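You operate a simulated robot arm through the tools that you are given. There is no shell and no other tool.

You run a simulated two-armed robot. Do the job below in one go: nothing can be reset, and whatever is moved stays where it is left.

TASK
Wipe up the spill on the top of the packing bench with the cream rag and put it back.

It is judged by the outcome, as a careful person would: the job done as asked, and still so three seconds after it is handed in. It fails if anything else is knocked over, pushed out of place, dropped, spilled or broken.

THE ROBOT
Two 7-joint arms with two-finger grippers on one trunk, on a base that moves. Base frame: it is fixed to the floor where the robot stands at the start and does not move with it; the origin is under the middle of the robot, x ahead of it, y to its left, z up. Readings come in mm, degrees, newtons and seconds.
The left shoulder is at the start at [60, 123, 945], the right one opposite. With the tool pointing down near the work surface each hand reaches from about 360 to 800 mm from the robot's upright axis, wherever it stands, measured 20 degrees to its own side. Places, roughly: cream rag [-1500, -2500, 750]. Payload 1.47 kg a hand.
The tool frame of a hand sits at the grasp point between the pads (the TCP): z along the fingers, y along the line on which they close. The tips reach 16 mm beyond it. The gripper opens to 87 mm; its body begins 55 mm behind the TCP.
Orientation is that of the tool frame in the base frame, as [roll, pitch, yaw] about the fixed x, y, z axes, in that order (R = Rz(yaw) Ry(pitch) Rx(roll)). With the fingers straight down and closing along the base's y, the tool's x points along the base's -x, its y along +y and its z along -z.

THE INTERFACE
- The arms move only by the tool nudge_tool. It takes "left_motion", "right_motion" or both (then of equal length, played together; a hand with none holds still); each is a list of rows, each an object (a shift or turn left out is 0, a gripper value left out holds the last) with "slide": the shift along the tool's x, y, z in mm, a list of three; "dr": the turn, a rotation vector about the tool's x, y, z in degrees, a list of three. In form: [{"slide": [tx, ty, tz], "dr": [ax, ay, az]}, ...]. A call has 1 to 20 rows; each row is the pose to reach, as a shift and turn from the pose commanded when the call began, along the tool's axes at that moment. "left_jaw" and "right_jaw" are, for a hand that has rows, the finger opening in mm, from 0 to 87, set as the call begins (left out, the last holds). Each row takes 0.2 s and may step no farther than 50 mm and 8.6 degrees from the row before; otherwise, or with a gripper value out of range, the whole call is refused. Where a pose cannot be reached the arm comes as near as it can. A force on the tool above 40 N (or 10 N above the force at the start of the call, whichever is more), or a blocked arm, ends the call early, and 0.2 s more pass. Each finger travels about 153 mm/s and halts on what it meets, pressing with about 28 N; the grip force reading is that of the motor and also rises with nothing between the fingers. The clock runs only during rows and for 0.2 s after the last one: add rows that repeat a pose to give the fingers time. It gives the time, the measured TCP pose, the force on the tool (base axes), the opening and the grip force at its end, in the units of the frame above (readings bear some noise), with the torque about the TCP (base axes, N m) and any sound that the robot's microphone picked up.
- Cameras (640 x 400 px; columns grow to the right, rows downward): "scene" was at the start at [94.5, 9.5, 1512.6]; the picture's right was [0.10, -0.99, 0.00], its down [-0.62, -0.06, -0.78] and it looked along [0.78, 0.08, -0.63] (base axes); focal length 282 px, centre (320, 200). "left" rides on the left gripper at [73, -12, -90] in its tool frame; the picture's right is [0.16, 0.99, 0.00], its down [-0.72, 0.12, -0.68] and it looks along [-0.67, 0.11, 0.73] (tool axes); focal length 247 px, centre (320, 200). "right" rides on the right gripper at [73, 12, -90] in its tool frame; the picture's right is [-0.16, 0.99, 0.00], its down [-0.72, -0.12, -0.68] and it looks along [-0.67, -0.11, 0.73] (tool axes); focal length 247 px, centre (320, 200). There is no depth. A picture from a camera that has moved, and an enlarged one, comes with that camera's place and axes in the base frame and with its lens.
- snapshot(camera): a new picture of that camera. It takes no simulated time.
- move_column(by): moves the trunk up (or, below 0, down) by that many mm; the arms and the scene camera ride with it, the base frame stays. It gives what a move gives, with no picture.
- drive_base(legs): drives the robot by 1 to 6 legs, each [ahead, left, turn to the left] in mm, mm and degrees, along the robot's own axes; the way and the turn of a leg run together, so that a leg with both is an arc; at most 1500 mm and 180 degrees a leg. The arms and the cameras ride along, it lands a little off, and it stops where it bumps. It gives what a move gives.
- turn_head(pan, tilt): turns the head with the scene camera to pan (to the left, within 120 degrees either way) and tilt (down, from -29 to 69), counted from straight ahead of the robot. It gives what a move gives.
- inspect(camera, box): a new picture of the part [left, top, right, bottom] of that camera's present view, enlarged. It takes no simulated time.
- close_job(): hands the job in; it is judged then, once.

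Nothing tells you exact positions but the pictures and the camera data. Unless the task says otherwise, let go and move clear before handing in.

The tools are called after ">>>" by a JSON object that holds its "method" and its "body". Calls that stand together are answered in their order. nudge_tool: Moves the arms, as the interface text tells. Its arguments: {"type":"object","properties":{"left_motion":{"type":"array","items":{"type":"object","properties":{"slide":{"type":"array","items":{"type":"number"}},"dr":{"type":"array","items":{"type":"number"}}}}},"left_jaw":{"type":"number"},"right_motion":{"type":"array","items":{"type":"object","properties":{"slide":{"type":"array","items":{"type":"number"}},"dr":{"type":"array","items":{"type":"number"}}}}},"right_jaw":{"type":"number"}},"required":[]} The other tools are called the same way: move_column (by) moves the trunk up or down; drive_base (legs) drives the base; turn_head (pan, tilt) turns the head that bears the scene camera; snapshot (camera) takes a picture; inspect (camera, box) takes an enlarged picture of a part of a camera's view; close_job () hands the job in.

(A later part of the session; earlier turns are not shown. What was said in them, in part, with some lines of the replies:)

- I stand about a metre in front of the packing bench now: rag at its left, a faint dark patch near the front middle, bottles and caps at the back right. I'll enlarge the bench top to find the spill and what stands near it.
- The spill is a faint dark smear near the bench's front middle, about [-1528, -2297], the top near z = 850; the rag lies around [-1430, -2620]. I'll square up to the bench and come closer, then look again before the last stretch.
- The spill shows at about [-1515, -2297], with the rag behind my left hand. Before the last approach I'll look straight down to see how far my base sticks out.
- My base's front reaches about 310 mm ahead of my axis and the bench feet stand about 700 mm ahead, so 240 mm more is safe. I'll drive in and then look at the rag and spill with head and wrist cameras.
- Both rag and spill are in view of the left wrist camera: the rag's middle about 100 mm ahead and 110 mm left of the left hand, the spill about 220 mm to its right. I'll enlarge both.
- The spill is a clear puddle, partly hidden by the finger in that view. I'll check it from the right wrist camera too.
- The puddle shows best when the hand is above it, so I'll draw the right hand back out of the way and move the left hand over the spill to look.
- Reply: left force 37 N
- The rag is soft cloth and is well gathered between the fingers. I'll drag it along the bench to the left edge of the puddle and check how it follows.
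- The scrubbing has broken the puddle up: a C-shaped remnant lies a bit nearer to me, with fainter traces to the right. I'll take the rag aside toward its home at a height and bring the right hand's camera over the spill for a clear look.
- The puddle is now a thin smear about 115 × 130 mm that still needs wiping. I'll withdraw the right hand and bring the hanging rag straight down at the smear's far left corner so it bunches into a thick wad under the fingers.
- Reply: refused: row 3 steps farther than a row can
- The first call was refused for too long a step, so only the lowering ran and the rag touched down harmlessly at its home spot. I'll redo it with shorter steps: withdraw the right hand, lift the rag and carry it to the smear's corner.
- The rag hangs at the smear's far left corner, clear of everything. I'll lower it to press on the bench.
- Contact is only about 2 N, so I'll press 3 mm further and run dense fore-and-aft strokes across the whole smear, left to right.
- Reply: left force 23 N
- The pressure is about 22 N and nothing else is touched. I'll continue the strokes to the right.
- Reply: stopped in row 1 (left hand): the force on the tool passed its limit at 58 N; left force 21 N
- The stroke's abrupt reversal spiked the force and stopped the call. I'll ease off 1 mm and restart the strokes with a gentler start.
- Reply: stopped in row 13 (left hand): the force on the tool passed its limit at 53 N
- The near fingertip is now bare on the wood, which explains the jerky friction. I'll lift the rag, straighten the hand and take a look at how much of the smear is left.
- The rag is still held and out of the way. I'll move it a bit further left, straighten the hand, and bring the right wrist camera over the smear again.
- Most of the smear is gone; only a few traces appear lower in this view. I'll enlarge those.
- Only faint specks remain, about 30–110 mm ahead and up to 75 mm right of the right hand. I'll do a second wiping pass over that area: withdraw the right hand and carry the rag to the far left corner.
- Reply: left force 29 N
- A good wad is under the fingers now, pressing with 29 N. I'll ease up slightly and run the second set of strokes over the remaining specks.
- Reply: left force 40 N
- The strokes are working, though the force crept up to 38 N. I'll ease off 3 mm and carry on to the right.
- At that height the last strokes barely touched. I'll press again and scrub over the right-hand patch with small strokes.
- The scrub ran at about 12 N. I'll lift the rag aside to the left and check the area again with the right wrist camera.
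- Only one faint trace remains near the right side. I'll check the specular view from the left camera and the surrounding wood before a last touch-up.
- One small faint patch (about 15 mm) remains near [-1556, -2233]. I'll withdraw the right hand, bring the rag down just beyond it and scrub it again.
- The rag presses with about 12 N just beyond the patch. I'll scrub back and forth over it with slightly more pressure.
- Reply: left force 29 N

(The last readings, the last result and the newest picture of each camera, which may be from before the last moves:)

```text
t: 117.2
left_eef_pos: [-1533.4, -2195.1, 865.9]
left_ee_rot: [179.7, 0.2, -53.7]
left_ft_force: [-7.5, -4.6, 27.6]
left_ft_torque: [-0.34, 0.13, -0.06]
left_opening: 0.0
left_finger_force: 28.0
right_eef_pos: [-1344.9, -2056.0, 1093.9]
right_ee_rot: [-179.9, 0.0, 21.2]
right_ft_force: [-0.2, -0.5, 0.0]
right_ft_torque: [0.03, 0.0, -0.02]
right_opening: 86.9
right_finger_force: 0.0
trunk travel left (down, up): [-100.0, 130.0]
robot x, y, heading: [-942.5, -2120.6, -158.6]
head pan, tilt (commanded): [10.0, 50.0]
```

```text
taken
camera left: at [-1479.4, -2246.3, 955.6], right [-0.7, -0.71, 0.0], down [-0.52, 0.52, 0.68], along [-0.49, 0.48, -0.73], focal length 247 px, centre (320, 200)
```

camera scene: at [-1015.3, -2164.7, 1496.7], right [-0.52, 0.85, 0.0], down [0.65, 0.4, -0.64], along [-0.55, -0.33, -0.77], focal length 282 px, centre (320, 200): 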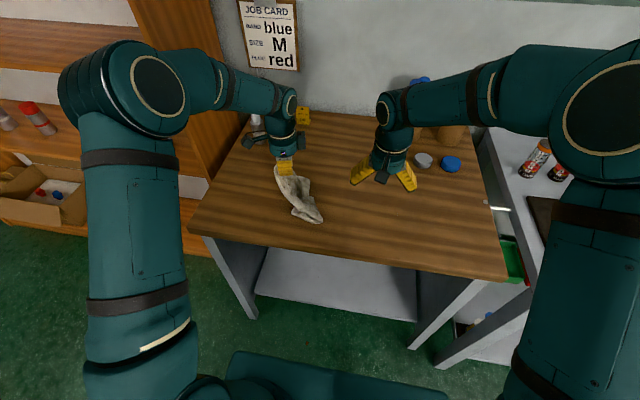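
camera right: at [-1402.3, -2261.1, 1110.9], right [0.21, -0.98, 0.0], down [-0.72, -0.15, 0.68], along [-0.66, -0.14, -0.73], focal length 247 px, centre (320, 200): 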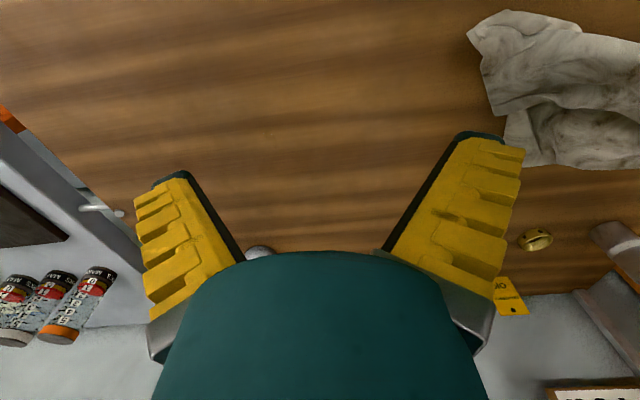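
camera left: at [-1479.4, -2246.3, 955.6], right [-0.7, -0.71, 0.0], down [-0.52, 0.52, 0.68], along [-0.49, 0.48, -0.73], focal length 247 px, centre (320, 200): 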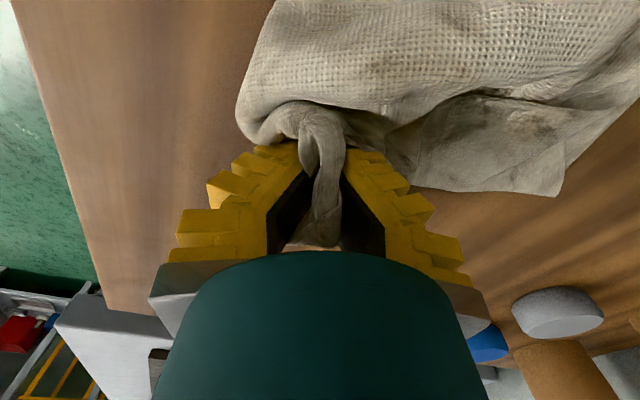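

A few more strokes back over the patch, then I'll lift the rag and carry it left for another check.

>>> {"method": "nudge_tool", "body": {"left_motion": [{"slide": [2.2, 11, -0.5]}, {"slide": [0.6, 36.4, -0.5]}, {"slide": [-2.3, 66.7, -0.5]}, {"slide": [3.1, 73.3, -0.5]}, {"slide": [13.1, 55.3, -0.5]}, {"slide": [25.7, 27.6, -0.5]}, {"slide": [33.8, 9.1, -0.5]}, {"slide": [33.8, 9.1, -25]}, {"slide": [33.8, 9.1, -60]}, {"slide": [50, 20, -95]}, {"slide": [85, 33, -110]}, {"slide": [125, 48, -110]}, {"slide": [165, 63, -110]}, {"slide": [205, 78, -110]}, {"slide": [245, 93, -110]}, {"slide": [285, 108, -110]}, {"slide": [325, 124, -110]}, {"slide": [325, 124, -110]}]}}

>>> {"method": "nudge_tool", "body": {"right_motion": [{"slide": [-30, 20, 0]}, {"slide": [-60, 45, 0]}, {"slide": [-90, 70, 10]}, {"slide": [-120, 95, 25]}, {"slide": [-150, 115, 40]}, {"slide": [-175, 135, 55]}, {"slide": [-195, 155, 65]}, {"slide": [-200, 160, 75]}, {"slide": [-200, 160, 75]}]}}

>>> {"method": "snapshot", "body": {"camera": "right"}}

>>> {"method": "inspect", "body": {"camera": "right", "box": [220, 90, 380, 190]}}

>>> {"method": "inspect", "body": {"camera": "right", "box": [200, 0, 456, 160]}}

>>> {"method": "snapshot", "body": {"camera": "left"}}

```text
t: 121.0
left_eef_pos: [-1445.2, -2531.0, 970.7]
left_ee_rot: [179.9, 0.0, -53.8]
left_ft_force: [-0.5, -0.6, 0.7]
left_ft_torque: [-0.01, -0.02, 0.01]
left_opening: 0.0
left_finger_force: 25.6
right_eef_pos: [-1346.5, -2056.1, 1093.3]
right_ee_rot: [-180.0, 0.0, 21.1]
right_ft_force: [0.0, 0.4, 0.6]
right_ft_torque: [0.0, 0.03, -0.01]
right_opening: 87.2
right_finger_force: 0.0
trunk travel left (down, up): [-100.0, 130.0]
robot x, y, heading: [-941.2, -2123.6, -158.8]
head pan, tilt (commanded): [10.0, 50.0]
```

```text
t: 123.0
left_eef_pos: [-1444.6, -2531.5, 971.0]
left_ee_rot: [179.9, 0.1, -53.8]
left_ft_force: [0.1, 0.0, 0.2]
left_ft_torque: [0.0, 0.02, 0.05]
left_opening: 0.0
left_finger_force: 28.5
right_eef_pos: [-1475.5, -2280.1, 1019.6]
right_ee_rot: [-179.9, 0.0, 21.2]
right_ft_force: [0.8, 0.0, -0.1]
right_ft_torque: [-0.03, -0.01, 0.01]
right_opening: 86.9
right_finger_force: 0.0
trunk travel left (down, up): [-100.0, 130.0]
robot x, y, heading: [-935.3, -2121.7, -158.7]
head pan, tilt (commanded): [10.0, 50.0]
```

```text
taken
camera right: at [-1403.7, -2264.5, 1108.5], right [0.21, -0.98, 0.0], down [-0.72, -0.15, 0.68], along [-0.66, -0.14, -0.73], focal length 247 px, centre (320, 200)
```

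right: 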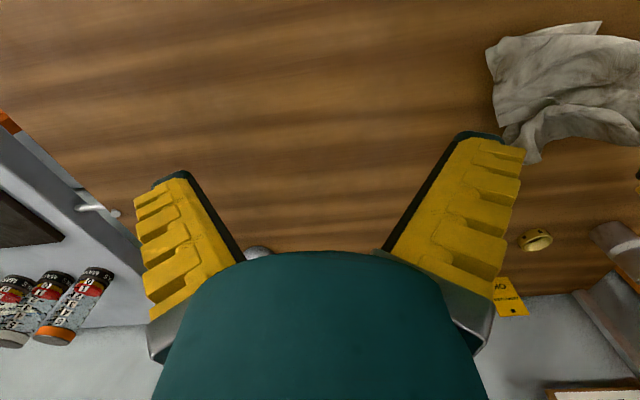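

```text
4.00 times, centred on (300, 140) of right
camera zoom: at [-1403.7, -2264.5, 1108.5], right [0.21, -0.98, 0.0], down [-0.72, -0.15, 0.68], along [-0.66, -0.14, -0.73], focal length 988 px, centre (400, 440)
```

zoom: 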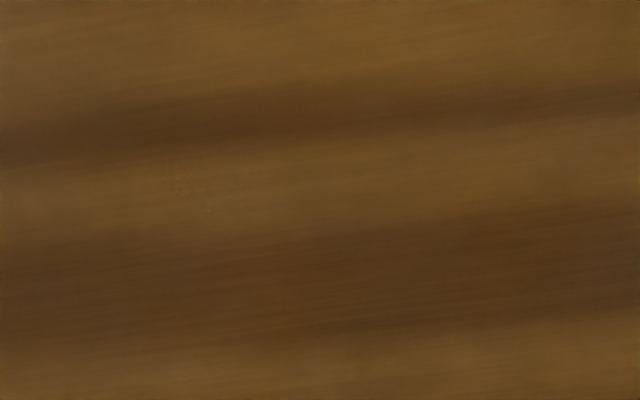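

```text
2.50 times, centred on (328, 80) of right
camera zoom: at [-1403.7, -2264.5, 1108.5], right [0.21, -0.98, 0.0], down [-0.72, -0.15, 0.68], along [-0.66, -0.14, -0.73], focal length 617 px, centre (300, 500)
```

zoom: 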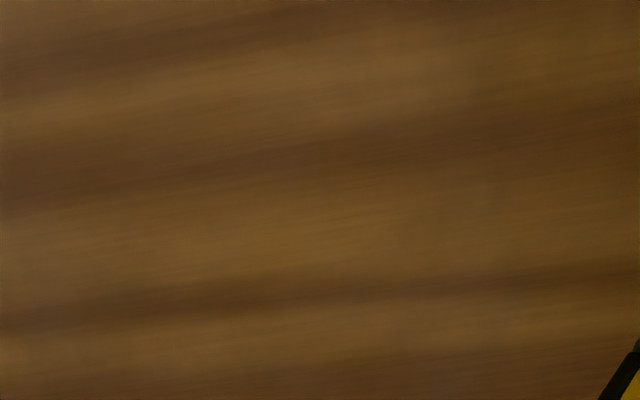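

```text
taken
camera left: at [-1390.7, -2582.3, 1061.1], right [-0.7, -0.71, 0.0], down [-0.52, 0.52, 0.68], along [-0.49, 0.48, -0.73], focal length 247 px, centre (320, 200)
```

left: 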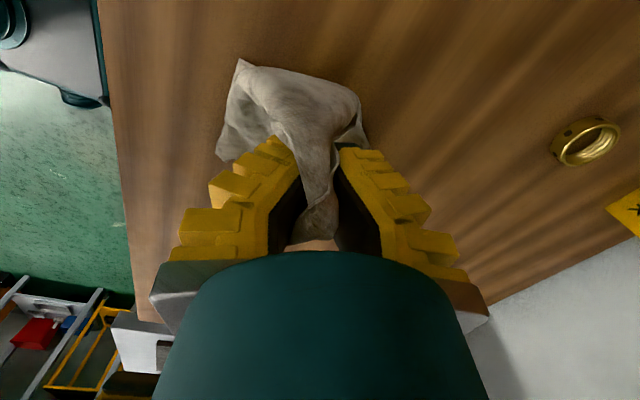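

The wood now looks clean but for a few pin-prick specks. I'll zoom in on those and on the surrounding area.

>>> {"method": "inspect", "body": {"camera": "right", "box": [235, 115, 299, 155]}}

>>> {"method": "inspect", "body": {"camera": "right", "box": [340, 60, 500, 160]}}

>>> {"method": "inspect", "body": {"camera": "right", "box": [100, 40, 260, 140]}}

>>> {"method": "inspect", "body": {"camera": "scene", "box": [330, 180, 458, 260]}}

```text
10.00 times, centred on (267, 135) of right
camera zoom: at [-1403.7, -2264.5, 1108.5], right [0.21, -0.98, 0.0], down [-0.72, -0.15, 0.68], along [-0.66, -0.14, -0.73], focal length 2470 px, centre (850, 850)
```

zoom: 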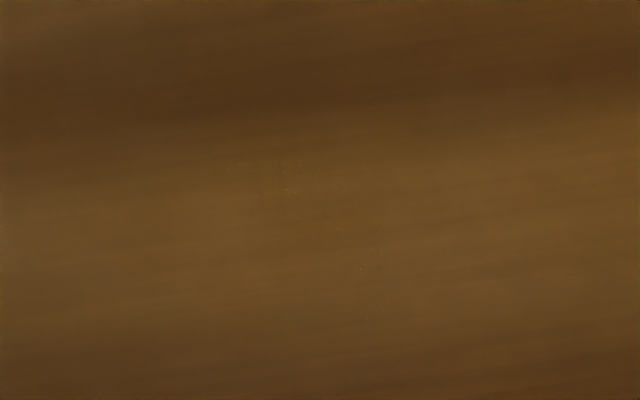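

```text
4.00 times, centred on (420, 110) of right
camera zoom: at [-1403.7, -2264.5, 1108.5], right [0.21, -0.98, 0.0], down [-0.72, -0.15, 0.68], along [-0.66, -0.14, -0.73], focal length 988 px, centre (-80, 560)
```

zoom: 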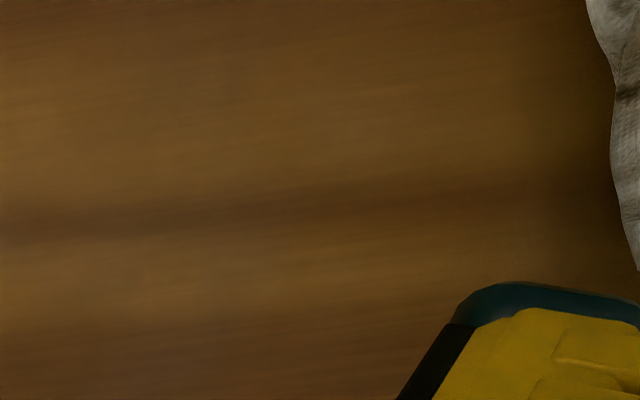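

```text
4.00 times, centred on (180, 90) of right
camera zoom: at [-1403.7, -2264.5, 1108.5], right [0.21, -0.98, 0.0], down [-0.72, -0.15, 0.68], along [-0.66, -0.14, -0.73], focal length 988 px, centre (880, 640)
```

zoom: 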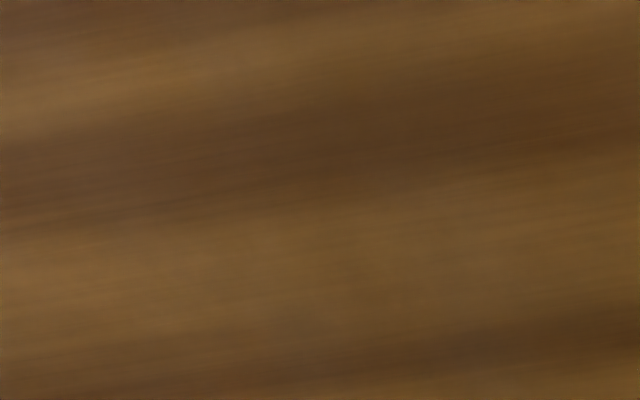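

```text
5.00 times, centred on (394, 220) of scene
camera zoom: at [-1015.3, -2164.7, 1496.7], right [-0.52, 0.85, 0.0], down [0.65, 0.4, -0.64], along [-0.55, -0.33, -0.77], focal length 1411 px, centre (-50, 100)
```

zoom: 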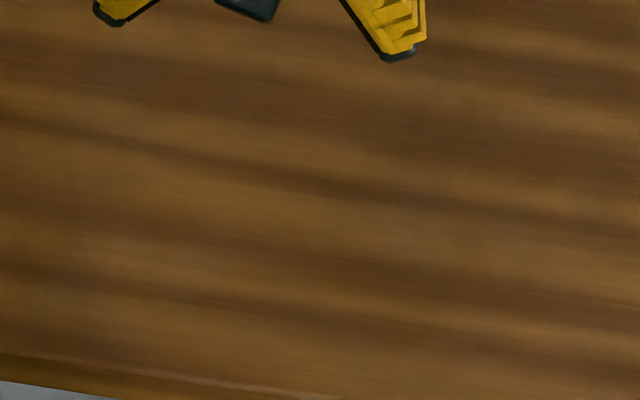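

A whisper-thin film is left in one small spot. I'll give it one last scrub with left-right strokes before putting the rag back.

>>> {"method": "nudge_tool", "body": {"right_motion": [{"slide": [10, -10, -20]}, {"slide": [35, -30, -40]}, {"slide": [65, -55, -55]}, {"slide": [95, -80, -65]}, {"slide": [125, -100, -75]}, {"slide": [155, -120, -75]}, {"slide": [180, -140, -75]}, {"slide": [200, -160, -75]}, {"slide": [200, -160, -75]}]}}

>>> {"method": "nudge_tool", "body": {"left_motion": [{"slide": [-40, -10, 0]}, {"slide": [-80, -20, 0]}, {"slide": [-120, -30, 0]}, {"slide": [-160, -40, 0]}, {"slide": [-200, -50, 0]}, {"slide": [-240, -59, 0]}, {"slide": [-276, -67, 0]}, {"slide": [-276, -67, 0]}, {"slide": [-276, -67, 25]}, {"slide": [-276, -67, 50]}, {"slide": [-276, -67, 75]}, {"slide": [-276, -67, 92]}, {"slide": [-276, -67, 100]}, {"slide": [-276, -67, 104]}, {"slide": [-276, -67, 104]}]}}

>>> {"method": "snapshot", "body": {"camera": "left"}}

```text
t: 125.0
left_eef_pos: [-1444.9, -2530.8, 970.4]
left_ee_rot: [179.9, 0.1, -53.8]
left_ft_force: [0.5, 0.6, 0.3]
left_ft_torque: [0.0, 0.04, 0.0]
left_opening: 0.2
left_finger_force: 29.6
right_eef_pos: [-1344.5, -2058.1, 1093.9]
right_ee_rot: [180.0, -0.1, 21.2]
right_ft_force: [-0.7, 0.3, -0.1]
right_ft_torque: [-0.01, -0.02, 0.01]
right_opening: 87.2
right_finger_force: 0.0
trunk travel left (down, up): [-100.0, 130.0]
robot x, y, heading: [-940.9, -2120.6, -158.8]
head pan, tilt (commanded): [10.0, 50.0]
```

```text
t: 128.2
left_eef_pos: [-1549.9, -2269.1, 870.1]
left_ee_rot: [179.9, 0.1, -53.9]
left_ft_force: [0.3, 1.0, 2.3]
left_ft_torque: [-0.04, -0.01, 0.0]
left_opening: 0.0
left_finger_force: 29.2
right_eef_pos: [-1344.8, -2058.1, 1093.5]
right_ee_rot: [180.0, -0.1, 21.1]
right_ft_force: [-0.6, -1.0, -0.2]
right_ft_torque: [-0.02, -0.01, -0.01]
right_opening: 87.1
right_finger_force: 0.1
trunk travel left (down, up): [-100.0, 130.0]
robot x, y, heading: [-937.5, -2121.4, -158.7]
head pan, tilt (commanded): [10.0, 50.0]
```

```text
taken
camera left: at [-1496.2, -2319.9, 961.1], right [-0.7, -0.71, 0.0], down [-0.52, 0.52, 0.68], along [-0.49, 0.48, -0.73], focal length 247 px, centre (320, 200)
```

left: 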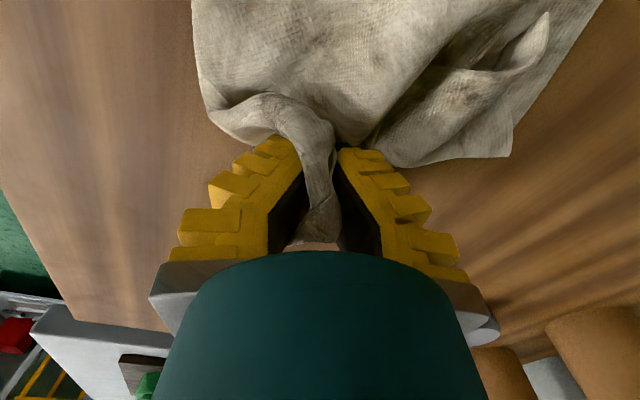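

Only about 2 N of contact here, so I'll press 4 mm further and make the strokes.

>>> {"method": "nudge_tool", "body": {"left_motion": [{"slide": [0, 0, 4]}, {"slide": [-7.7, -2.1, 4]}, {"slide": [-24.2, -6.5, 4]}, {"slide": [-43.5, -11.7, 4]}, {"slide": [-59.9, -16.1, 4]}, {"slide": [-63.6, -25.3, 4]}, {"slide": [-53.3, -32.9, 4]}, {"slide": [-33.9, -27.8, 4]}, {"slide": [-14.6, -22.6, 4]}, {"slide": [-4.9, -28.2, 4]}, {"slide": [-10.5, -38, 4]}, {"slide": [-29.8, -43.2, 4]}, {"slide": [-49.2, -48.3, 4]}, {"slide": [-52.8, -34.8, 4]}, {"slide": [-44.8, -6.9, 4]}, {"slide": [-42.5, 4.1, 4]}, {"slide": [-38, -5, 4]}, {"slide": [-29.6, -28.6, 4]}, {"slide": [-22.4, -47.4, 4]}, {"slide": [-21.2, -36.8, 4]}]}}

>>> {"method": "snapshot", "body": {"camera": "left"}}

>>> {"method": "inspect", "body": {"camera": "scene", "box": [260, 150, 468, 280]}}

```text
t: 132.4
left_eef_pos: [-1532.0, -2228.1, 867.1]
left_ee_rot: [179.9, 0.2, -53.8]
left_ft_force: [2.7, 1.7, 9.5]
left_ft_torque: [-0.08, -0.05, 0.03]
left_opening: 0.0
left_finger_force: 28.1
right_eef_pos: [-1344.0, -2058.5, 1093.4]
right_ee_rot: [-180.0, 0.0, 21.2]
right_ft_force: [0.6, -0.2, -0.2]
right_ft_torque: [0.0, -0.01, -0.01]
right_opening: 87.0
right_finger_force: 0.0
trunk travel left (down, up): [-100.0, 130.0]
robot x, y, heading: [-939.2, -2121.5, -158.5]
head pan, tilt (commanded): [10.0, 50.0]
```

```text
taken
camera left: at [-1478.4, -2280.4, 956.9], right [-0.7, -0.71, 0.0], down [-0.52, 0.52, 0.68], along [-0.48, 0.48, -0.73], focal length 247 px, centre (320, 200)
```

left: 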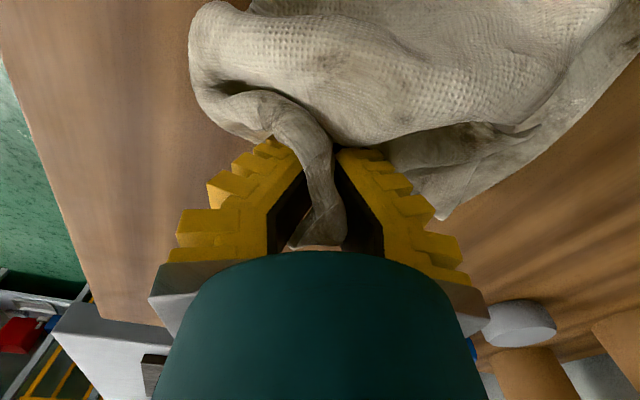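

```text
3.08 times, centred on (364, 215) of scene
camera zoom: at [-1014.5, -2164.5, 1496.7], right [-0.52, 0.85, 0.0], down [0.65, 0.4, -0.64], along [-0.55, -0.33, -0.77], focal length 868 px, centre (185, 154)
```

zoom: 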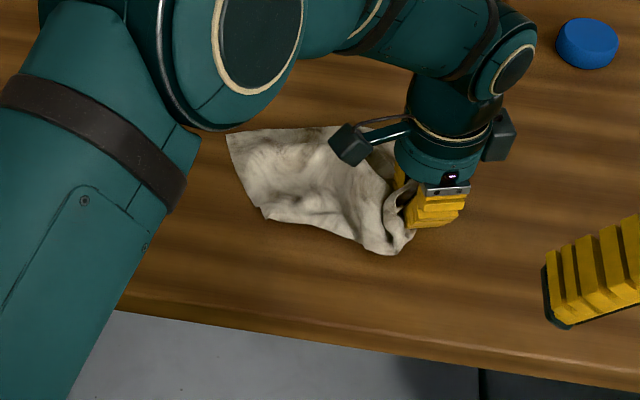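

The strokes ran at about 10 N. Now I'll lift the rag high so it hangs free, and carry it slowly to above its original place at the left end, keeping the hand clear of the shelf panel.

>>> {"method": "nudge_tool", "body": {"left_motion": [{"slide": [0, 0, -15]}, {"slide": [0, 0, -40]}, {"slide": [0, 0, -70]}, {"slide": [0, 0, -100]}, {"slide": [0, 0, -130]}, {"slide": [0, 0, -160]}, {"slide": [0, 0, -190]}, {"slide": [0, 0, -190]}]}}

>>> {"method": "nudge_tool", "body": {"left_motion": [{"slide": [15, 6, 0]}, {"slide": [40, 15, 0]}, {"slide": [70, 27, 0]}, {"slide": [100, 38, 0]}, {"slide": [130, 50, 0]}, {"slide": [160, 61, 0]}, {"slide": [190, 73, 0]}, {"slide": [220, 84, 0]}, {"slide": [250, 96, 0]}, {"slide": [280, 107, 0]}, {"slide": [305, 117, 0]}, {"slide": [325, 125, 0]}, {"slide": [335, 129, 0]}, {"slide": [335, 129, 0]}, {"slide": [335, 129, 0]}]}}

>>> {"method": "snapshot", "body": {"camera": "scene"}}

>>> {"method": "snapshot", "body": {"camera": "left"}}

```text
t: 134.2
left_eef_pos: [-1532.5, -2230.0, 1056.8]
left_ee_rot: [-180.0, 0.0, -53.8]
left_ft_force: [0.3, -0.2, 0.0]
left_ft_torque: [0.0, -0.01, 0.01]
left_opening: 0.2
left_finger_force: 29.3
right_eef_pos: [-1345.8, -2058.7, 1093.1]
right_ee_rot: [-180.0, -0.1, 21.2]
right_ft_force: [0.4, 0.6, -0.9]
right_ft_torque: [0.01, -0.02, -0.02]
right_opening: 86.8
right_finger_force: 0.1
trunk travel left (down, up): [-100.0, 130.0]
robot x, y, heading: [-941.5, -2117.7, -158.5]
head pan, tilt (commanded): [10.0, 50.0]
```

```text
t: 137.4
left_eef_pos: [-1438.1, -2576.8, 1056.5]
left_ee_rot: [179.9, 0.1, -53.8]
left_ft_force: [-0.4, 0.0, -0.7]
left_ft_torque: [0.0, -0.04, 0.01]
left_opening: 0.0
left_finger_force: 26.7
right_eef_pos: [-1344.1, -2058.2, 1094.5]
right_ee_rot: [179.9, 0.0, 21.2]
right_ft_force: [-0.6, 0.0, 0.8]
right_ft_torque: [0.02, -0.01, 0.0]
right_opening: 87.1
right_finger_force: 0.1
trunk travel left (down, up): [-100.0, 130.0]
robot x, y, heading: [-940.1, -2119.6, -158.7]
head pan, tilt (commanded): [10.0, 50.0]
```

```text
taken
camera scene: at [-1015.4, -2164.7, 1496.7], right [-0.52, 0.85, 0.0], down [0.65, 0.4, -0.64], along [-0.55, -0.33, -0.77], focal length 282 px, centre (320, 200)
```

scene: 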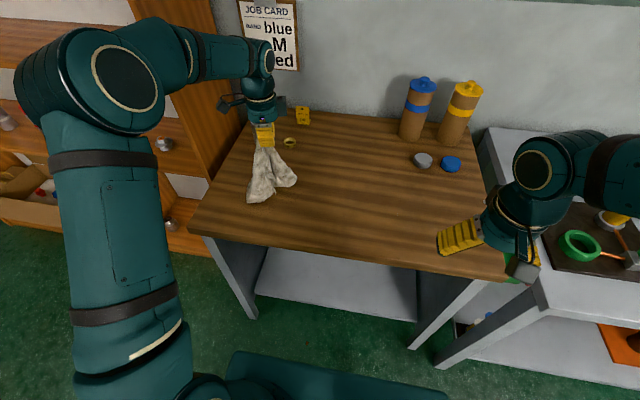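

```text
taken
camera left: at [-1384.8, -2628.4, 1146.5], right [-0.7, -0.71, 0.0], down [-0.52, 0.52, 0.68], along [-0.49, 0.48, -0.73], focal length 247 px, centre (320, 200)
```

left: 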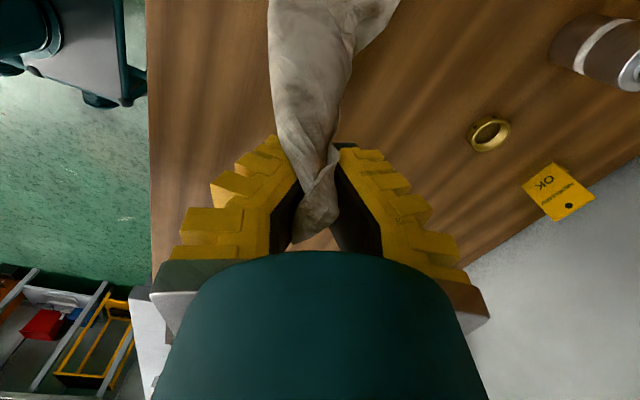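

The rag hangs above its home place. Let me check the wiped area once more with the right camera before laying it down.

>>> {"method": "nudge_tool", "body": {"right_motion": [{"slide": [-30, 20, 0]}, {"slide": [-60, 45, 0]}, {"slide": [-90, 70, 10]}, {"slide": [-120, 95, 25]}, {"slide": [-150, 115, 40]}, {"slide": [-175, 135, 55]}, {"slide": [-195, 155, 65]}, {"slide": [-200, 160, 75]}, {"slide": [-200, 160, 75]}]}}

>>> {"method": "snapshot", "body": {"camera": "right"}}

>>> {"method": "inspect", "body": {"camera": "right", "box": [220, 90, 380, 190]}}

>>> {"method": "inspect", "body": {"camera": "right", "box": [200, 0, 456, 160]}}

>>> {"method": "inspect", "body": {"camera": "right", "box": [235, 115, 299, 155]}}

```text
t: 139.4
left_eef_pos: [-1437.9, -2576.0, 1056.4]
left_ee_rot: [179.8, 0.1, -53.8]
left_ft_force: [-0.2, 0.4, -0.5]
left_ft_torque: [0.0, -0.01, 0.03]
left_opening: 0.0
left_finger_force: 30.5
right_eef_pos: [-1474.2, -2281.1, 1016.6]
right_ee_rot: [-180.0, 0.1, 21.2]
right_ft_force: [-0.8, -0.2, -0.1]
right_ft_torque: [0.0, 0.01, 0.0]
right_opening: 87.0
right_finger_force: 0.0
trunk travel left (down, up): [-100.0, 130.0]
robot x, y, heading: [-943.8, -2121.6, -158.8]
head pan, tilt (commanded): [10.0, 50.0]
```

```text
taken
camera right: at [-1402.8, -2264.1, 1106.4], right [0.21, -0.98, 0.0], down [-0.72, -0.15, 0.68], along [-0.67, -0.14, -0.73], focal length 247 px, centre (320, 200)
```

right: 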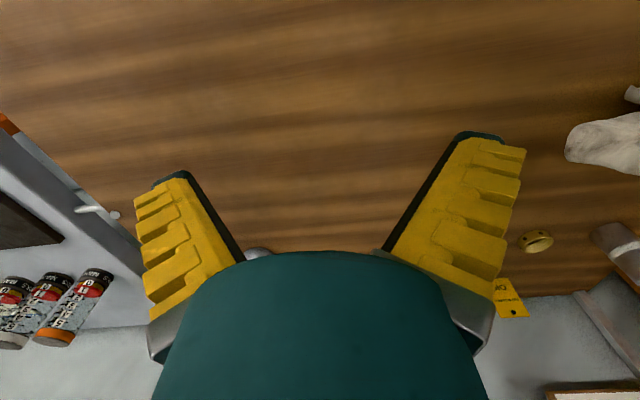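

```text
4.00 times, centred on (300, 140) of right
camera zoom: at [-1402.8, -2264.1, 1106.4], right [0.21, -0.98, 0.0], down [-0.72, -0.15, 0.68], along [-0.67, -0.14, -0.73], focal length 988 px, centre (400, 440)
```

zoom: 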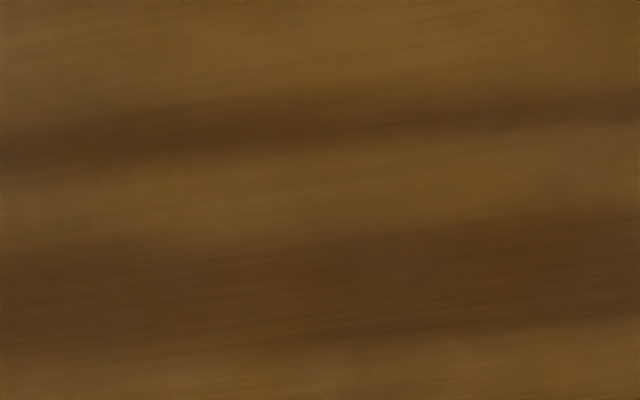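

```text
2.50 times, centred on (328, 80) of right
camera zoom: at [-1402.8, -2264.1, 1106.4], right [0.21, -0.98, 0.0], down [-0.72, -0.15, 0.68], along [-0.67, -0.14, -0.73], focal length 617 px, centre (300, 500)
```

zoom: 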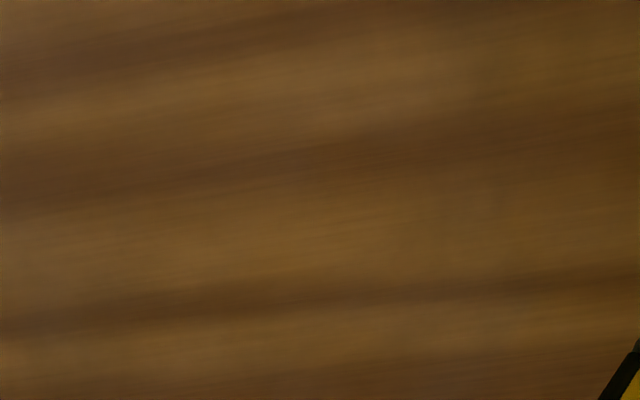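

```text
10.00 times, centred on (267, 135) of right
camera zoom: at [-1402.8, -2264.1, 1106.4], right [0.21, -0.98, 0.0], down [-0.72, -0.15, 0.68], along [-0.67, -0.14, -0.73], focal length 2470 px, centre (850, 850)
```

zoom: 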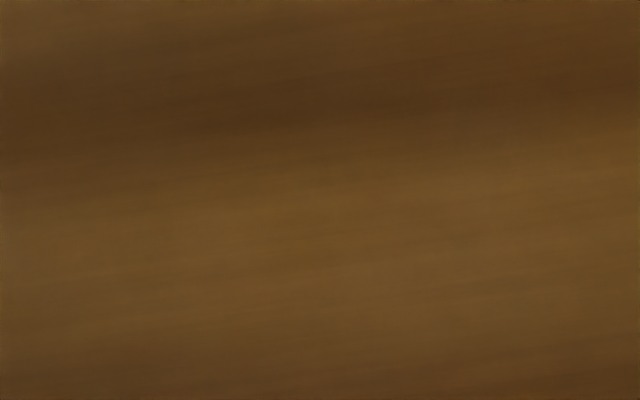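

The wood is clean everywhere. I'll withdraw the right hand and check the clearance between the left wrist camera and the shelf panel before going further left.

>>> {"method": "nudge_tool", "body": {"right_motion": [{"slide": [10, -10, -20]}, {"slide": [35, -30, -40]}, {"slide": [65, -55, -55]}, {"slide": [95, -80, -65]}, {"slide": [125, -100, -75]}, {"slide": [155, -120, -75]}, {"slide": [180, -140, -75]}, {"slide": [200, -160, -75]}, {"slide": [200, -160, -75]}]}}

>>> {"method": "inspect", "body": {"camera": "scene", "box": [160, 60, 352, 240]}}

>>> {"method": "inspect", "body": {"camera": "right", "box": [420, 100, 640, 300]}}

```text
t: 141.4
left_eef_pos: [-1439.1, -2577.8, 1056.7]
left_ee_rot: [179.9, 0.2, -53.8]
left_ft_force: [0.0, 0.0, -0.6]
left_ft_torque: [-0.01, -0.04, -0.01]
left_opening: 0.0
left_finger_force: 25.8
right_eef_pos: [-1344.6, -2058.7, 1093.9]
right_ee_rot: [-180.0, -0.1, 21.2]
right_ft_force: [0.0, -0.7, -0.3]
right_ft_torque: [0.01, 0.02, 0.0]
right_opening: 86.9
right_finger_force: 0.0
trunk travel left (down, up): [-100.0, 130.0]
robot x, y, heading: [-938.9, -2122.9, -158.9]
head pan, tilt (commanded): [10.0, 50.0]
```

```text
2.22 times, centred on (256, 150) of scene
camera zoom: at [-1015.7, -2165.1, 1496.6], right [-0.52, 0.85, 0.0], down [0.66, 0.4, -0.64], along [-0.55, -0.33, -0.77], focal length 627 px, centre (462, 311)
```

zoom: 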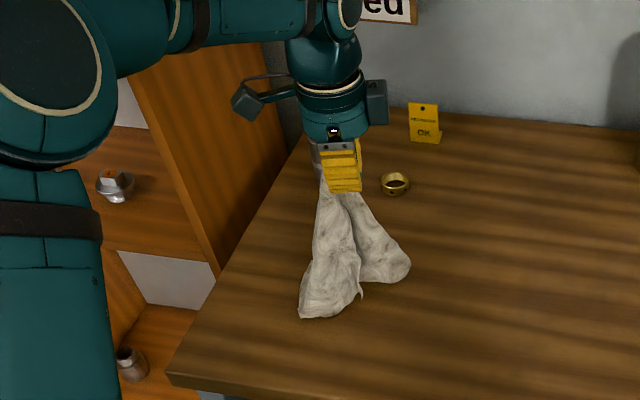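

```text
2.00 times, centred on (530, 200) of right
camera zoom: at [-1273.0, -2042.9, 1183.4], right [0.21, -0.98, 0.0], down [-0.72, -0.15, 0.68], along [-0.66, -0.14, -0.73], focal length 494 px, centre (-100, 200)
```

zoom: 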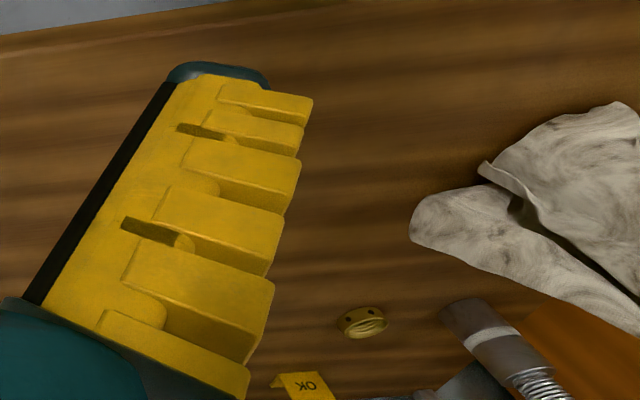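

The panel's front edge stands about 125 mm beyond my intended furthest-left hand position, so there is room. I'll shift the rag left so its tail comes down over the left end of its old place.

>>> {"method": "nudge_tool", "body": {"left_motion": [{"slide": [12, 4, 0]}, {"slide": [30, 11, 0]}, {"slide": [50, 19, 0]}, {"slide": [70, 27, 0]}, {"slide": [84, 32, 0]}, {"slide": [84, 32, 0]}, {"slide": [84, 32, 0]}, {"slide": [84, 32, 0]}]}}

>>> {"method": "inspect", "body": {"camera": "scene", "box": [160, 60, 352, 240]}}

>>> {"method": "snapshot", "body": {"camera": "left"}}

```text
t: 143.2
left_eef_pos: [-1416.1, -2662.4, 1058.1]
left_ee_rot: [179.9, 0.1, -53.9]
left_ft_force: [-0.6, -0.9, -0.6]
left_ft_torque: [0.01, 0.0, 0.02]
left_opening: 0.0
left_finger_force: 28.8
right_eef_pos: [-1345.5, -2057.7, 1094.2]
right_ee_rot: [-180.0, 0.0, 21.2]
right_ft_force: [0.7, -0.4, -0.6]
right_ft_torque: [-0.01, 0.0, -0.01]
right_opening: 86.7
right_finger_force: 0.0
trunk travel left (down, up): [-100.0, 130.0]
robot x, y, heading: [-939.2, -2119.8, -158.7]
head pan, tilt (commanded): [10.0, 50.0]
```

```text
2.22 times, centred on (256, 150) of scene
camera zoom: at [-1015.4, -2164.6, 1496.7], right [-0.52, 0.85, 0.0], down [0.65, 0.4, -0.64], along [-0.55, -0.33, -0.77], focal length 627 px, centre (462, 311)
```

zoom: 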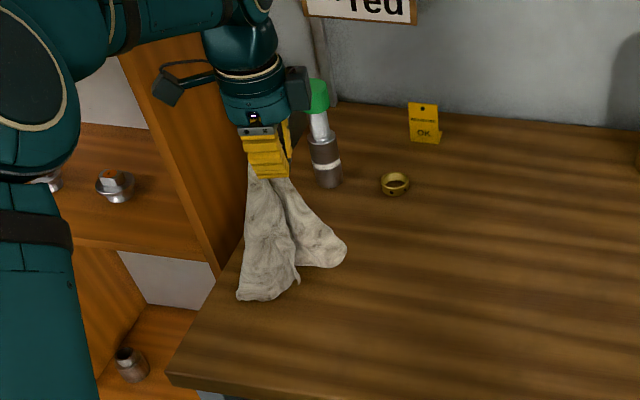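

```text
taken
camera left: at [-1361.3, -2713.9, 1147.9], right [-0.7, -0.71, 0.0], down [-0.52, 0.52, 0.68], along [-0.49, 0.48, -0.73], focal length 247 px, centre (320, 200)
```

left: 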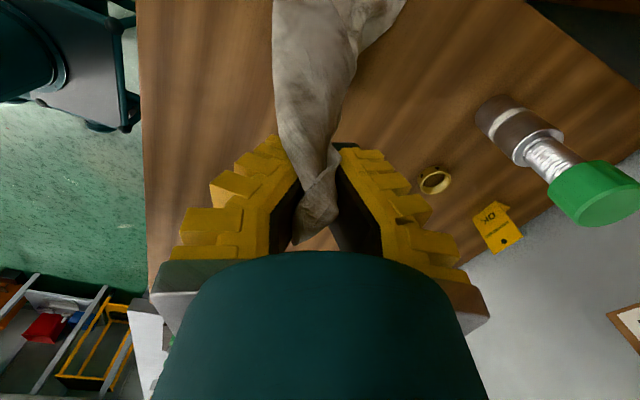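

The tail hangs over the left end of the rag's old place. I'll lower it while drawing right so the cloth is laid out along its former line, ending at the original grip point.

>>> {"method": "nudge_tool", "body": {"left_motion": [{"slide": [0, 0, 20]}, {"slide": [0, 0, 45]}, {"slide": [-10, -1, 62]}, {"slide": [-22, -2, 79]}, {"slide": [-36, -4, 96]}, {"slide": [-50, -5, 112]}, {"slide": [-64, -6, 128]}, {"slide": [-78, -8, 143]}, {"slide": [-92, -9, 157]}, {"slide": [-106, -10, 169]}, {"slide": [-118, -12, 179]}, {"slide": [-128, -13, 185]}, {"slide": [-134, -13, 188]}, {"slide": [-134, -13, 188]}]}}

>>> {"method": "inspect", "body": {"camera": "scene", "box": [190, 100, 350, 230]}}

>>> {"method": "snapshot", "body": {"camera": "left"}}

```text
t: 146.2
left_eef_pos: [-1484.1, -2546.6, 869.1]
left_ee_rot: [179.8, 0.2, -53.8]
left_ft_force: [0.1, -0.4, 0.2]
left_ft_torque: [0.04, 0.01, -0.04]
left_opening: 0.0
left_finger_force: 26.3
right_eef_pos: [-1345.6, -2058.8, 1093.5]
right_ee_rot: [-180.0, 0.0, 21.2]
right_ft_force: [-0.6, 0.8, 0.9]
right_ft_torque: [0.02, 0.04, 0.0]
right_opening: 86.9
right_finger_force: 0.0
trunk travel left (down, up): [-100.0, 130.0]
robot x, y, heading: [-939.1, -2123.5, -158.5]
head pan, tilt (commanded): [10.0, 50.0]
```

```text
3.08 times, centred on (270, 165) of scene
camera zoom: at [-1015.3, -2164.7, 1496.7], right [-0.52, 0.85, 0.0], down [0.65, 0.4, -0.64], along [-0.55, -0.33, -0.77], focal length 868 px, centre (474, 308)
```

zoom: 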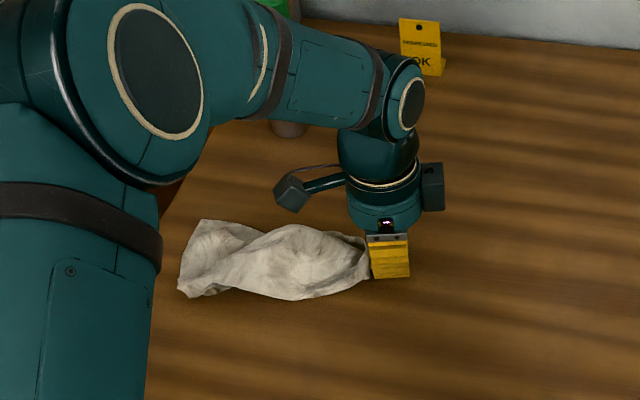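

```text
taken
camera left: at [-1429.4, -2598.1, 959.3], right [-0.7, -0.71, 0.0], down [-0.52, 0.52, 0.68], along [-0.49, 0.48, -0.73], focal length 247 px, centre (320, 200)
```

left: 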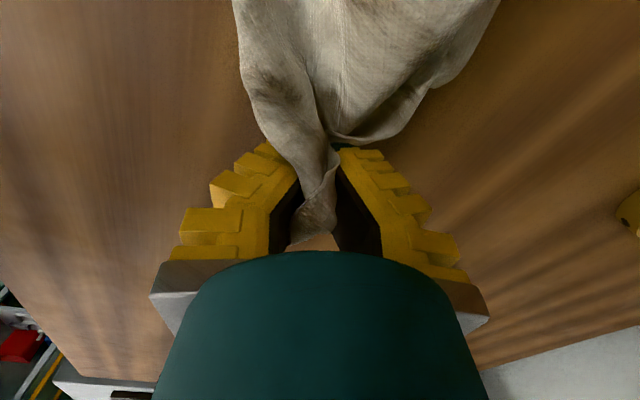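

The rag now lies almost exactly where it was, spanning the same stretch of bench. I'll open the fingers and lift straight up.

>>> {"method": "nudge_tool", "body": {"left_jaw": 87, "left_motion": [{"slide": [0, 0, 0]}, {"slide": [0, 0, 0]}, {"slide": [0, 0, 0]}, {"slide": [0, 0, -10]}, {"slide": [0, 0, -30]}, {"slide": [0, 0, -60]}, {"slide": [0, 0, -95]}, {"slide": [0, 0, -130]}, {"slide": [0, 0, -130]}]}}

>>> {"method": "inspect", "body": {"camera": "scene", "box": [190, 100, 350, 230]}}

>>> {"method": "snapshot", "body": {"camera": "left"}}

```text
t: 148.2
left_eef_pos: [-1484.9, -2546.9, 997.8]
left_ee_rot: [180.0, 0.0, -53.8]
left_ft_force: [0.2, -0.3, 0.3]
left_ft_torque: [0.03, -0.02, -0.01]
left_opening: 86.8
left_finger_force: 0.1
right_eef_pos: [-1344.6, -2058.3, 1094.0]
right_ee_rot: [-180.0, 0.0, 21.2]
right_ft_force: [-0.6, -0.4, -0.9]
right_ft_torque: [0.0, -0.03, -0.02]
right_opening: 87.2
right_finger_force: 0.1
trunk travel left (down, up): [-100.0, 130.0]
robot x, y, heading: [-940.7, -2121.8, -158.7]
head pan, tilt (commanded): [10.0, 50.0]
```

```text
3.08 times, centred on (270, 165) of scene
camera zoom: at [-1015.6, -2164.9, 1496.6], right [-0.52, 0.85, 0.0], down [0.66, 0.4, -0.64], along [-0.55, -0.33, -0.77], focal length 868 px, centre (474, 308)
```

zoom: 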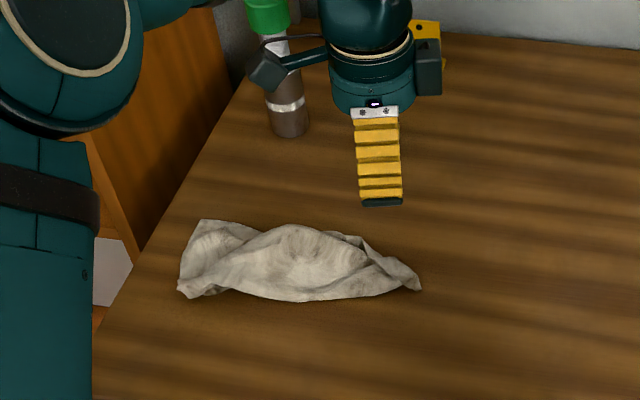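

```text
taken
camera left: at [-1431.1, -2598.2, 1087.9], right [-0.7, -0.71, 0.0], down [-0.52, 0.52, 0.68], along [-0.48, 0.48, -0.73], focal length 247 px, centre (320, 200)
```

left: 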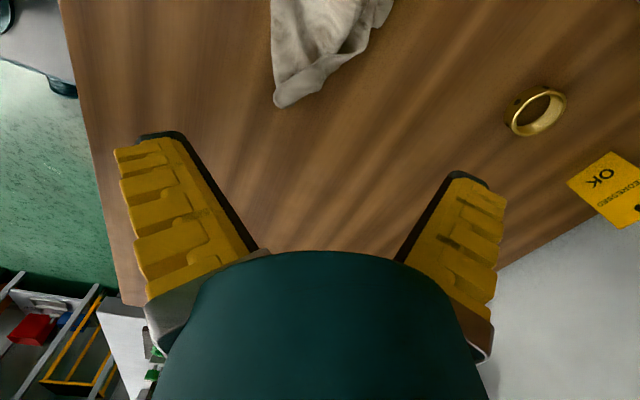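

The rag is back in its place and released. I'll turn the left hand back and carry it over the wiped spot at a safe height for one last look.

>>> {"method": "nudge_tool", "body": {"left_motion": [{"slide": [-10, -7, -10], "dr": [0, 0, -7]}, {"slide": [-28, -20, -15], "dr": [0, 0, -14]}, {"slide": [-47, -33, -15], "dr": [0, 0, -21]}, {"slide": [-66, -46, -15], "dr": [0, 0, -28]}, {"slide": [-85, -60, -15], "dr": [0, 0, -35]}, {"slide": [-104, -73, -15], "dr": [0, 0, -42]}, {"slide": [-123, -87, -15], "dr": [0, 0, -49]}, {"slide": [-142, -100, -15], "dr": [0, 0, -56]}, {"slide": [-161, -114, -15], "dr": [0, 0, -63]}, {"slide": [-185, -131, -10], "dr": [0, 0, -70]}, {"slide": [-208, -147, -5], "dr": [0, 0, -75]}, {"slide": [-208, -147, -5], "dr": [0, 0, -75]}]}}

>>> {"method": "snapshot", "body": {"camera": "left"}}

>>> {"method": "inspect", "body": {"camera": "left", "box": [200, 30, 440, 180]}}

>>> {"method": "inspect", "body": {"camera": "left", "box": [240, 60, 370, 145]}}

>>> {"method": "snapshot", "body": {"camera": "scene"}}

```text
t: 150.8
left_eef_pos: [-1487.6, -2290.9, 1002.5]
left_ee_rot: [180.0, 0.1, 21.3]
left_ft_force: [0.6, -0.8, 0.0]
left_ft_torque: [-0.01, 0.01, 0.0]
left_opening: 86.8
left_finger_force: 0.0
right_eef_pos: [-1344.9, -2057.5, 1093.7]
right_ee_rot: [-179.9, 0.1, 21.3]
right_ft_force: [0.1, -0.9, 0.6]
right_ft_torque: [0.0, 0.01, 0.04]
right_opening: 87.0
right_finger_force: 0.1
trunk travel left (down, up): [-100.0, 130.0]
robot x, y, heading: [-941.5, -2120.6, -158.6]
head pan, tilt (commanded): [10.0, 50.0]
```

```text
taken
camera left: at [-1422.8, -2252.7, 1092.9], right [0.51, -0.86, 0.0], down [-0.63, -0.37, 0.68], along [-0.59, -0.34, -0.73], focal length 247 px, centre (320, 200)
```

left: 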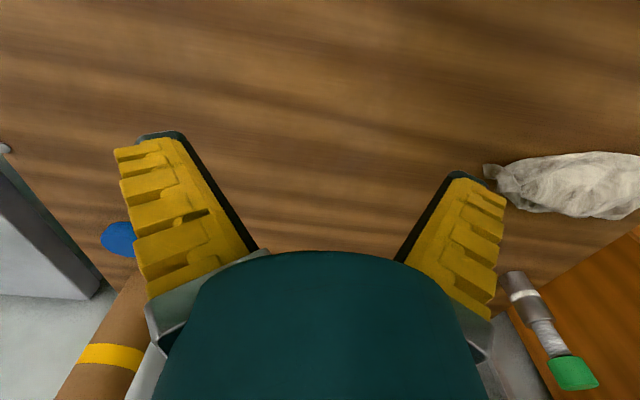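

```text
2.67 times, centred on (320, 105) of left
camera zoom: at [-1422.8, -2252.7, 1092.9], right [0.51, -0.86, 0.0], down [-0.63, -0.37, 0.68], along [-0.59, -0.34, -0.73], focal length 659 px, centre (320, 453)
```

zoom: 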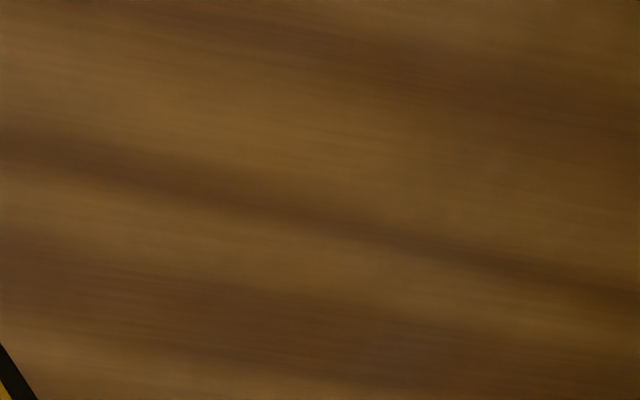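

```text
4.71 times, centred on (305, 102) of left
camera zoom: at [-1422.8, -2252.7, 1092.9], right [0.51, -0.86, 0.0], down [-0.63, -0.37, 0.68], along [-0.59, -0.34, -0.73], focal length 1162 px, centre (391, 659)
```

zoom: 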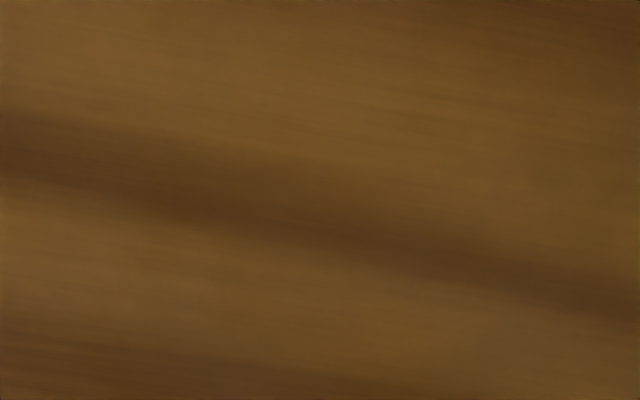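

```text
taken
camera scene: at [-1015.3, -2165.1, 1496.6], right [-0.52, 0.85, 0.0], down [0.65, 0.4, -0.64], along [-0.55, -0.33, -0.77], focal length 282 px, centre (320, 200)
```

scene: 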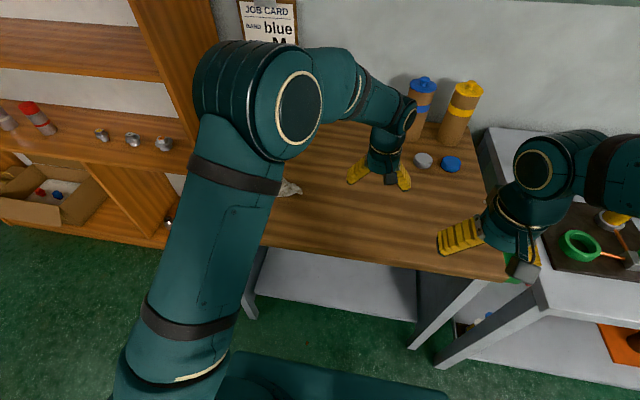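

The wiped area is clean from this angle too, and bottles, caps, ring and tag are where they were. I'll back away from the bench along the way I came and take a final look.

>>> {"method": "drive_base", "body": {"legs": [[-350, 0, 0]]}}

>>> {"method": "turn_head", "body": {"pan": 5, "tilt": 35}}

>>> {"method": "snapshot", "body": {"camera": "scene"}}

>>> {"method": "inspect", "body": {"camera": "scene", "box": [190, 80, 470, 255]}}

>>> {"method": "snapshot", "body": {"camera": "left"}}

```text
t: 153.0
left_eef_pos: [-1173.1, -2163.1, 1003.1]
left_ee_rot: [180.0, 0.2, 20.5]
left_ft_force: [0.0, -0.4, -0.2]
left_ft_torque: [0.01, 0.03, -0.04]
left_opening: 86.7
left_finger_force: 0.0
right_eef_pos: [-1028.5, -1933.0, 1093.6]
right_ee_rot: [-180.0, 0.0, 20.6]
right_ft_force: [0.2, 0.2, 0.9]
right_ft_torque: [0.02, 0.04, 0.02]
right_opening: 86.9
right_finger_force: 0.0
trunk travel left (down, up): [-100.0, 130.0]
robot x, y, heading: [-620.9, -1999.6, -159.3]
head pan, tilt (commanded): [10.0, 50.0]
```

```text
t: 153.8
left_eef_pos: [-1174.3, -2163.2, 1002.7]
left_ee_rot: [179.9, 0.1, 20.5]
left_ft_force: [0.7, -0.3, -0.6]
left_ft_torque: [-0.02, 0.03, 0.01]
left_opening: 86.9
left_finger_force: 0.0
right_eef_pos: [-1029.0, -1932.6, 1093.8]
right_ee_rot: [180.0, 0.0, 20.5]
right_ft_force: [-0.2, -0.2, 0.1]
right_ft_torque: [0.04, -0.01, 0.0]
right_opening: 87.3
right_finger_force: 0.1
trunk travel left (down, up): [-100.0, 130.0]
robot x, y, heading: [-624.5, -2003.0, -159.1]
head pan, tilt (commanded): [5.0, 35.0]
```

```text
taken
camera scene: at [-713.8, -2042.1, 1518.3], right [-0.43, 0.9, 0.0], down [0.52, 0.25, -0.82], along [-0.74, -0.35, -0.57], focal length 282 px, centre (320, 200)
```

scene: 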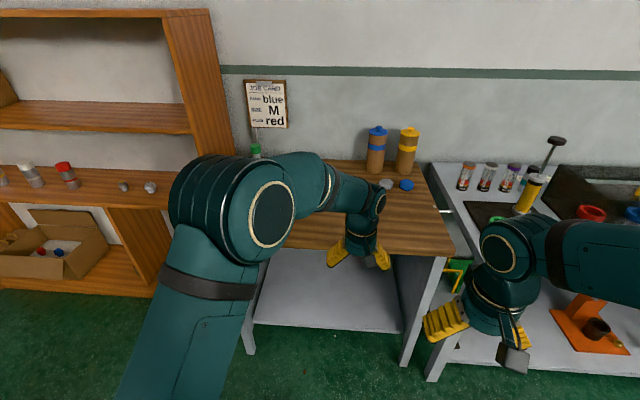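

```text
2.29 times, centred on (330, 168) of scene
camera zoom: at [-713.8, -2042.1, 1518.3], right [-0.43, 0.9, 0.0], down [0.52, 0.25, -0.82], along [-0.74, -0.35, -0.57], focal length 645 px, centre (297, 274)
```

zoom: 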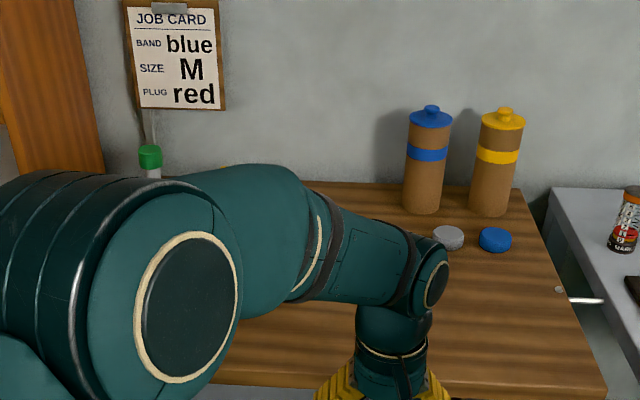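

```text
taken
camera left: at [-1109.1, -2126.4, 1093.0], right [0.49, -0.87, 0.0], down [-0.64, -0.36, 0.68], along [-0.59, -0.34, -0.73], focal length 247 px, centre (320, 200)
```

left: 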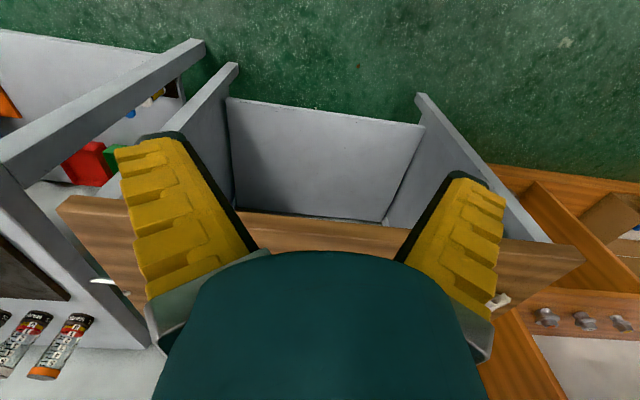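

The left arm blocks the view, so I'll move the left hand back to its starting side, in free air in front of the bench, and look again.

>>> {"method": "nudge_tool", "body": {"left_motion": [{"slide": [5, 35, 0]}, {"slide": [10, 75, 0]}, {"slide": [15, 115, 0]}, {"slide": [20, 155, 0]}, {"slide": [25, 195, 0]}, {"slide": [25, 220, 0]}, {"slide": [25, 220, 0]}]}}

>>> {"method": "snapshot", "body": {"camera": "scene"}}

>>> {"method": "inspect", "body": {"camera": "scene", "box": [190, 80, 470, 255]}}

```text
t: 155.4
left_eef_pos: [-1071.9, -2360.5, 1002.3]
left_ee_rot: [-179.9, 0.2, 20.5]
left_ft_force: [0.3, -0.8, -0.6]
left_ft_torque: [-0.01, 0.02, -0.01]
left_opening: 87.1
left_finger_force: 0.1
right_eef_pos: [-1028.7, -1932.4, 1094.6]
right_ee_rot: [-180.0, -0.1, 20.7]
right_ft_force: [-1.0, 0.2, -0.7]
right_ft_torque: [0.0, 0.03, -0.01]
right_opening: 86.9
right_finger_force: 0.1
trunk travel left (down, up): [-100.0, 130.0]
robot x, y, heading: [-622.7, -2004.9, -159.5]
head pan, tilt (commanded): [5.0, 35.0]
```

```text
taken
camera scene: at [-713.7, -2041.9, 1518.4], right [-0.43, 0.9, 0.0], down [0.52, 0.25, -0.82], along [-0.74, -0.35, -0.57], focal length 282 px, centre (320, 200)
```

scene: 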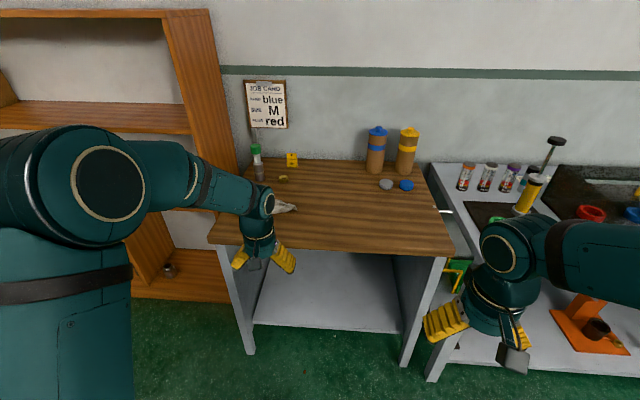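

```text
2.29 times, centred on (330, 168) of scene
camera zoom: at [-713.7, -2041.9, 1518.4], right [-0.43, 0.9, 0.0], down [0.52, 0.25, -0.82], along [-0.74, -0.35, -0.57], focal length 645 px, centre (297, 274)
```

zoom: 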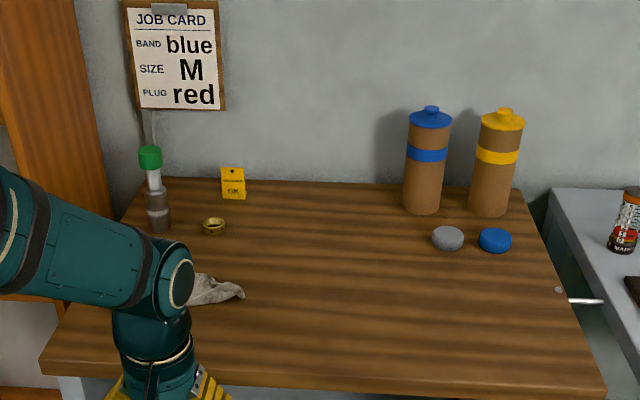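

The bench top is dry, the cream rag lies back in its old spot at the left end, and the bottles, caps, ring, tag and card all stand as they were. Both hands are empty and clear, so I'm handing the job in.

>>> {"method": "close_job", "body": {}}

```text
The job is handed in.
```

I wiped up the spill on the packing bench with the cream rag and put the rag back where it had been lying.

- **Spill:** the first strokes smeared the puddle into a wider film. Further passes cleared it, and close-up views from both wrist cameras showed clean wood across the whole area.
- **Rag:** it lies in almost exactly its original place at the left end of the bench, released from the gripper. The folds are not identical, since it is soft cloth.
- **Everything else:** the bottles, caps, ring, yellow tag and green-capped bottle look undisturbed in the last pictures. Nothing was knocked over or pushed.

The robot has backed away from the bench with both hands empty.
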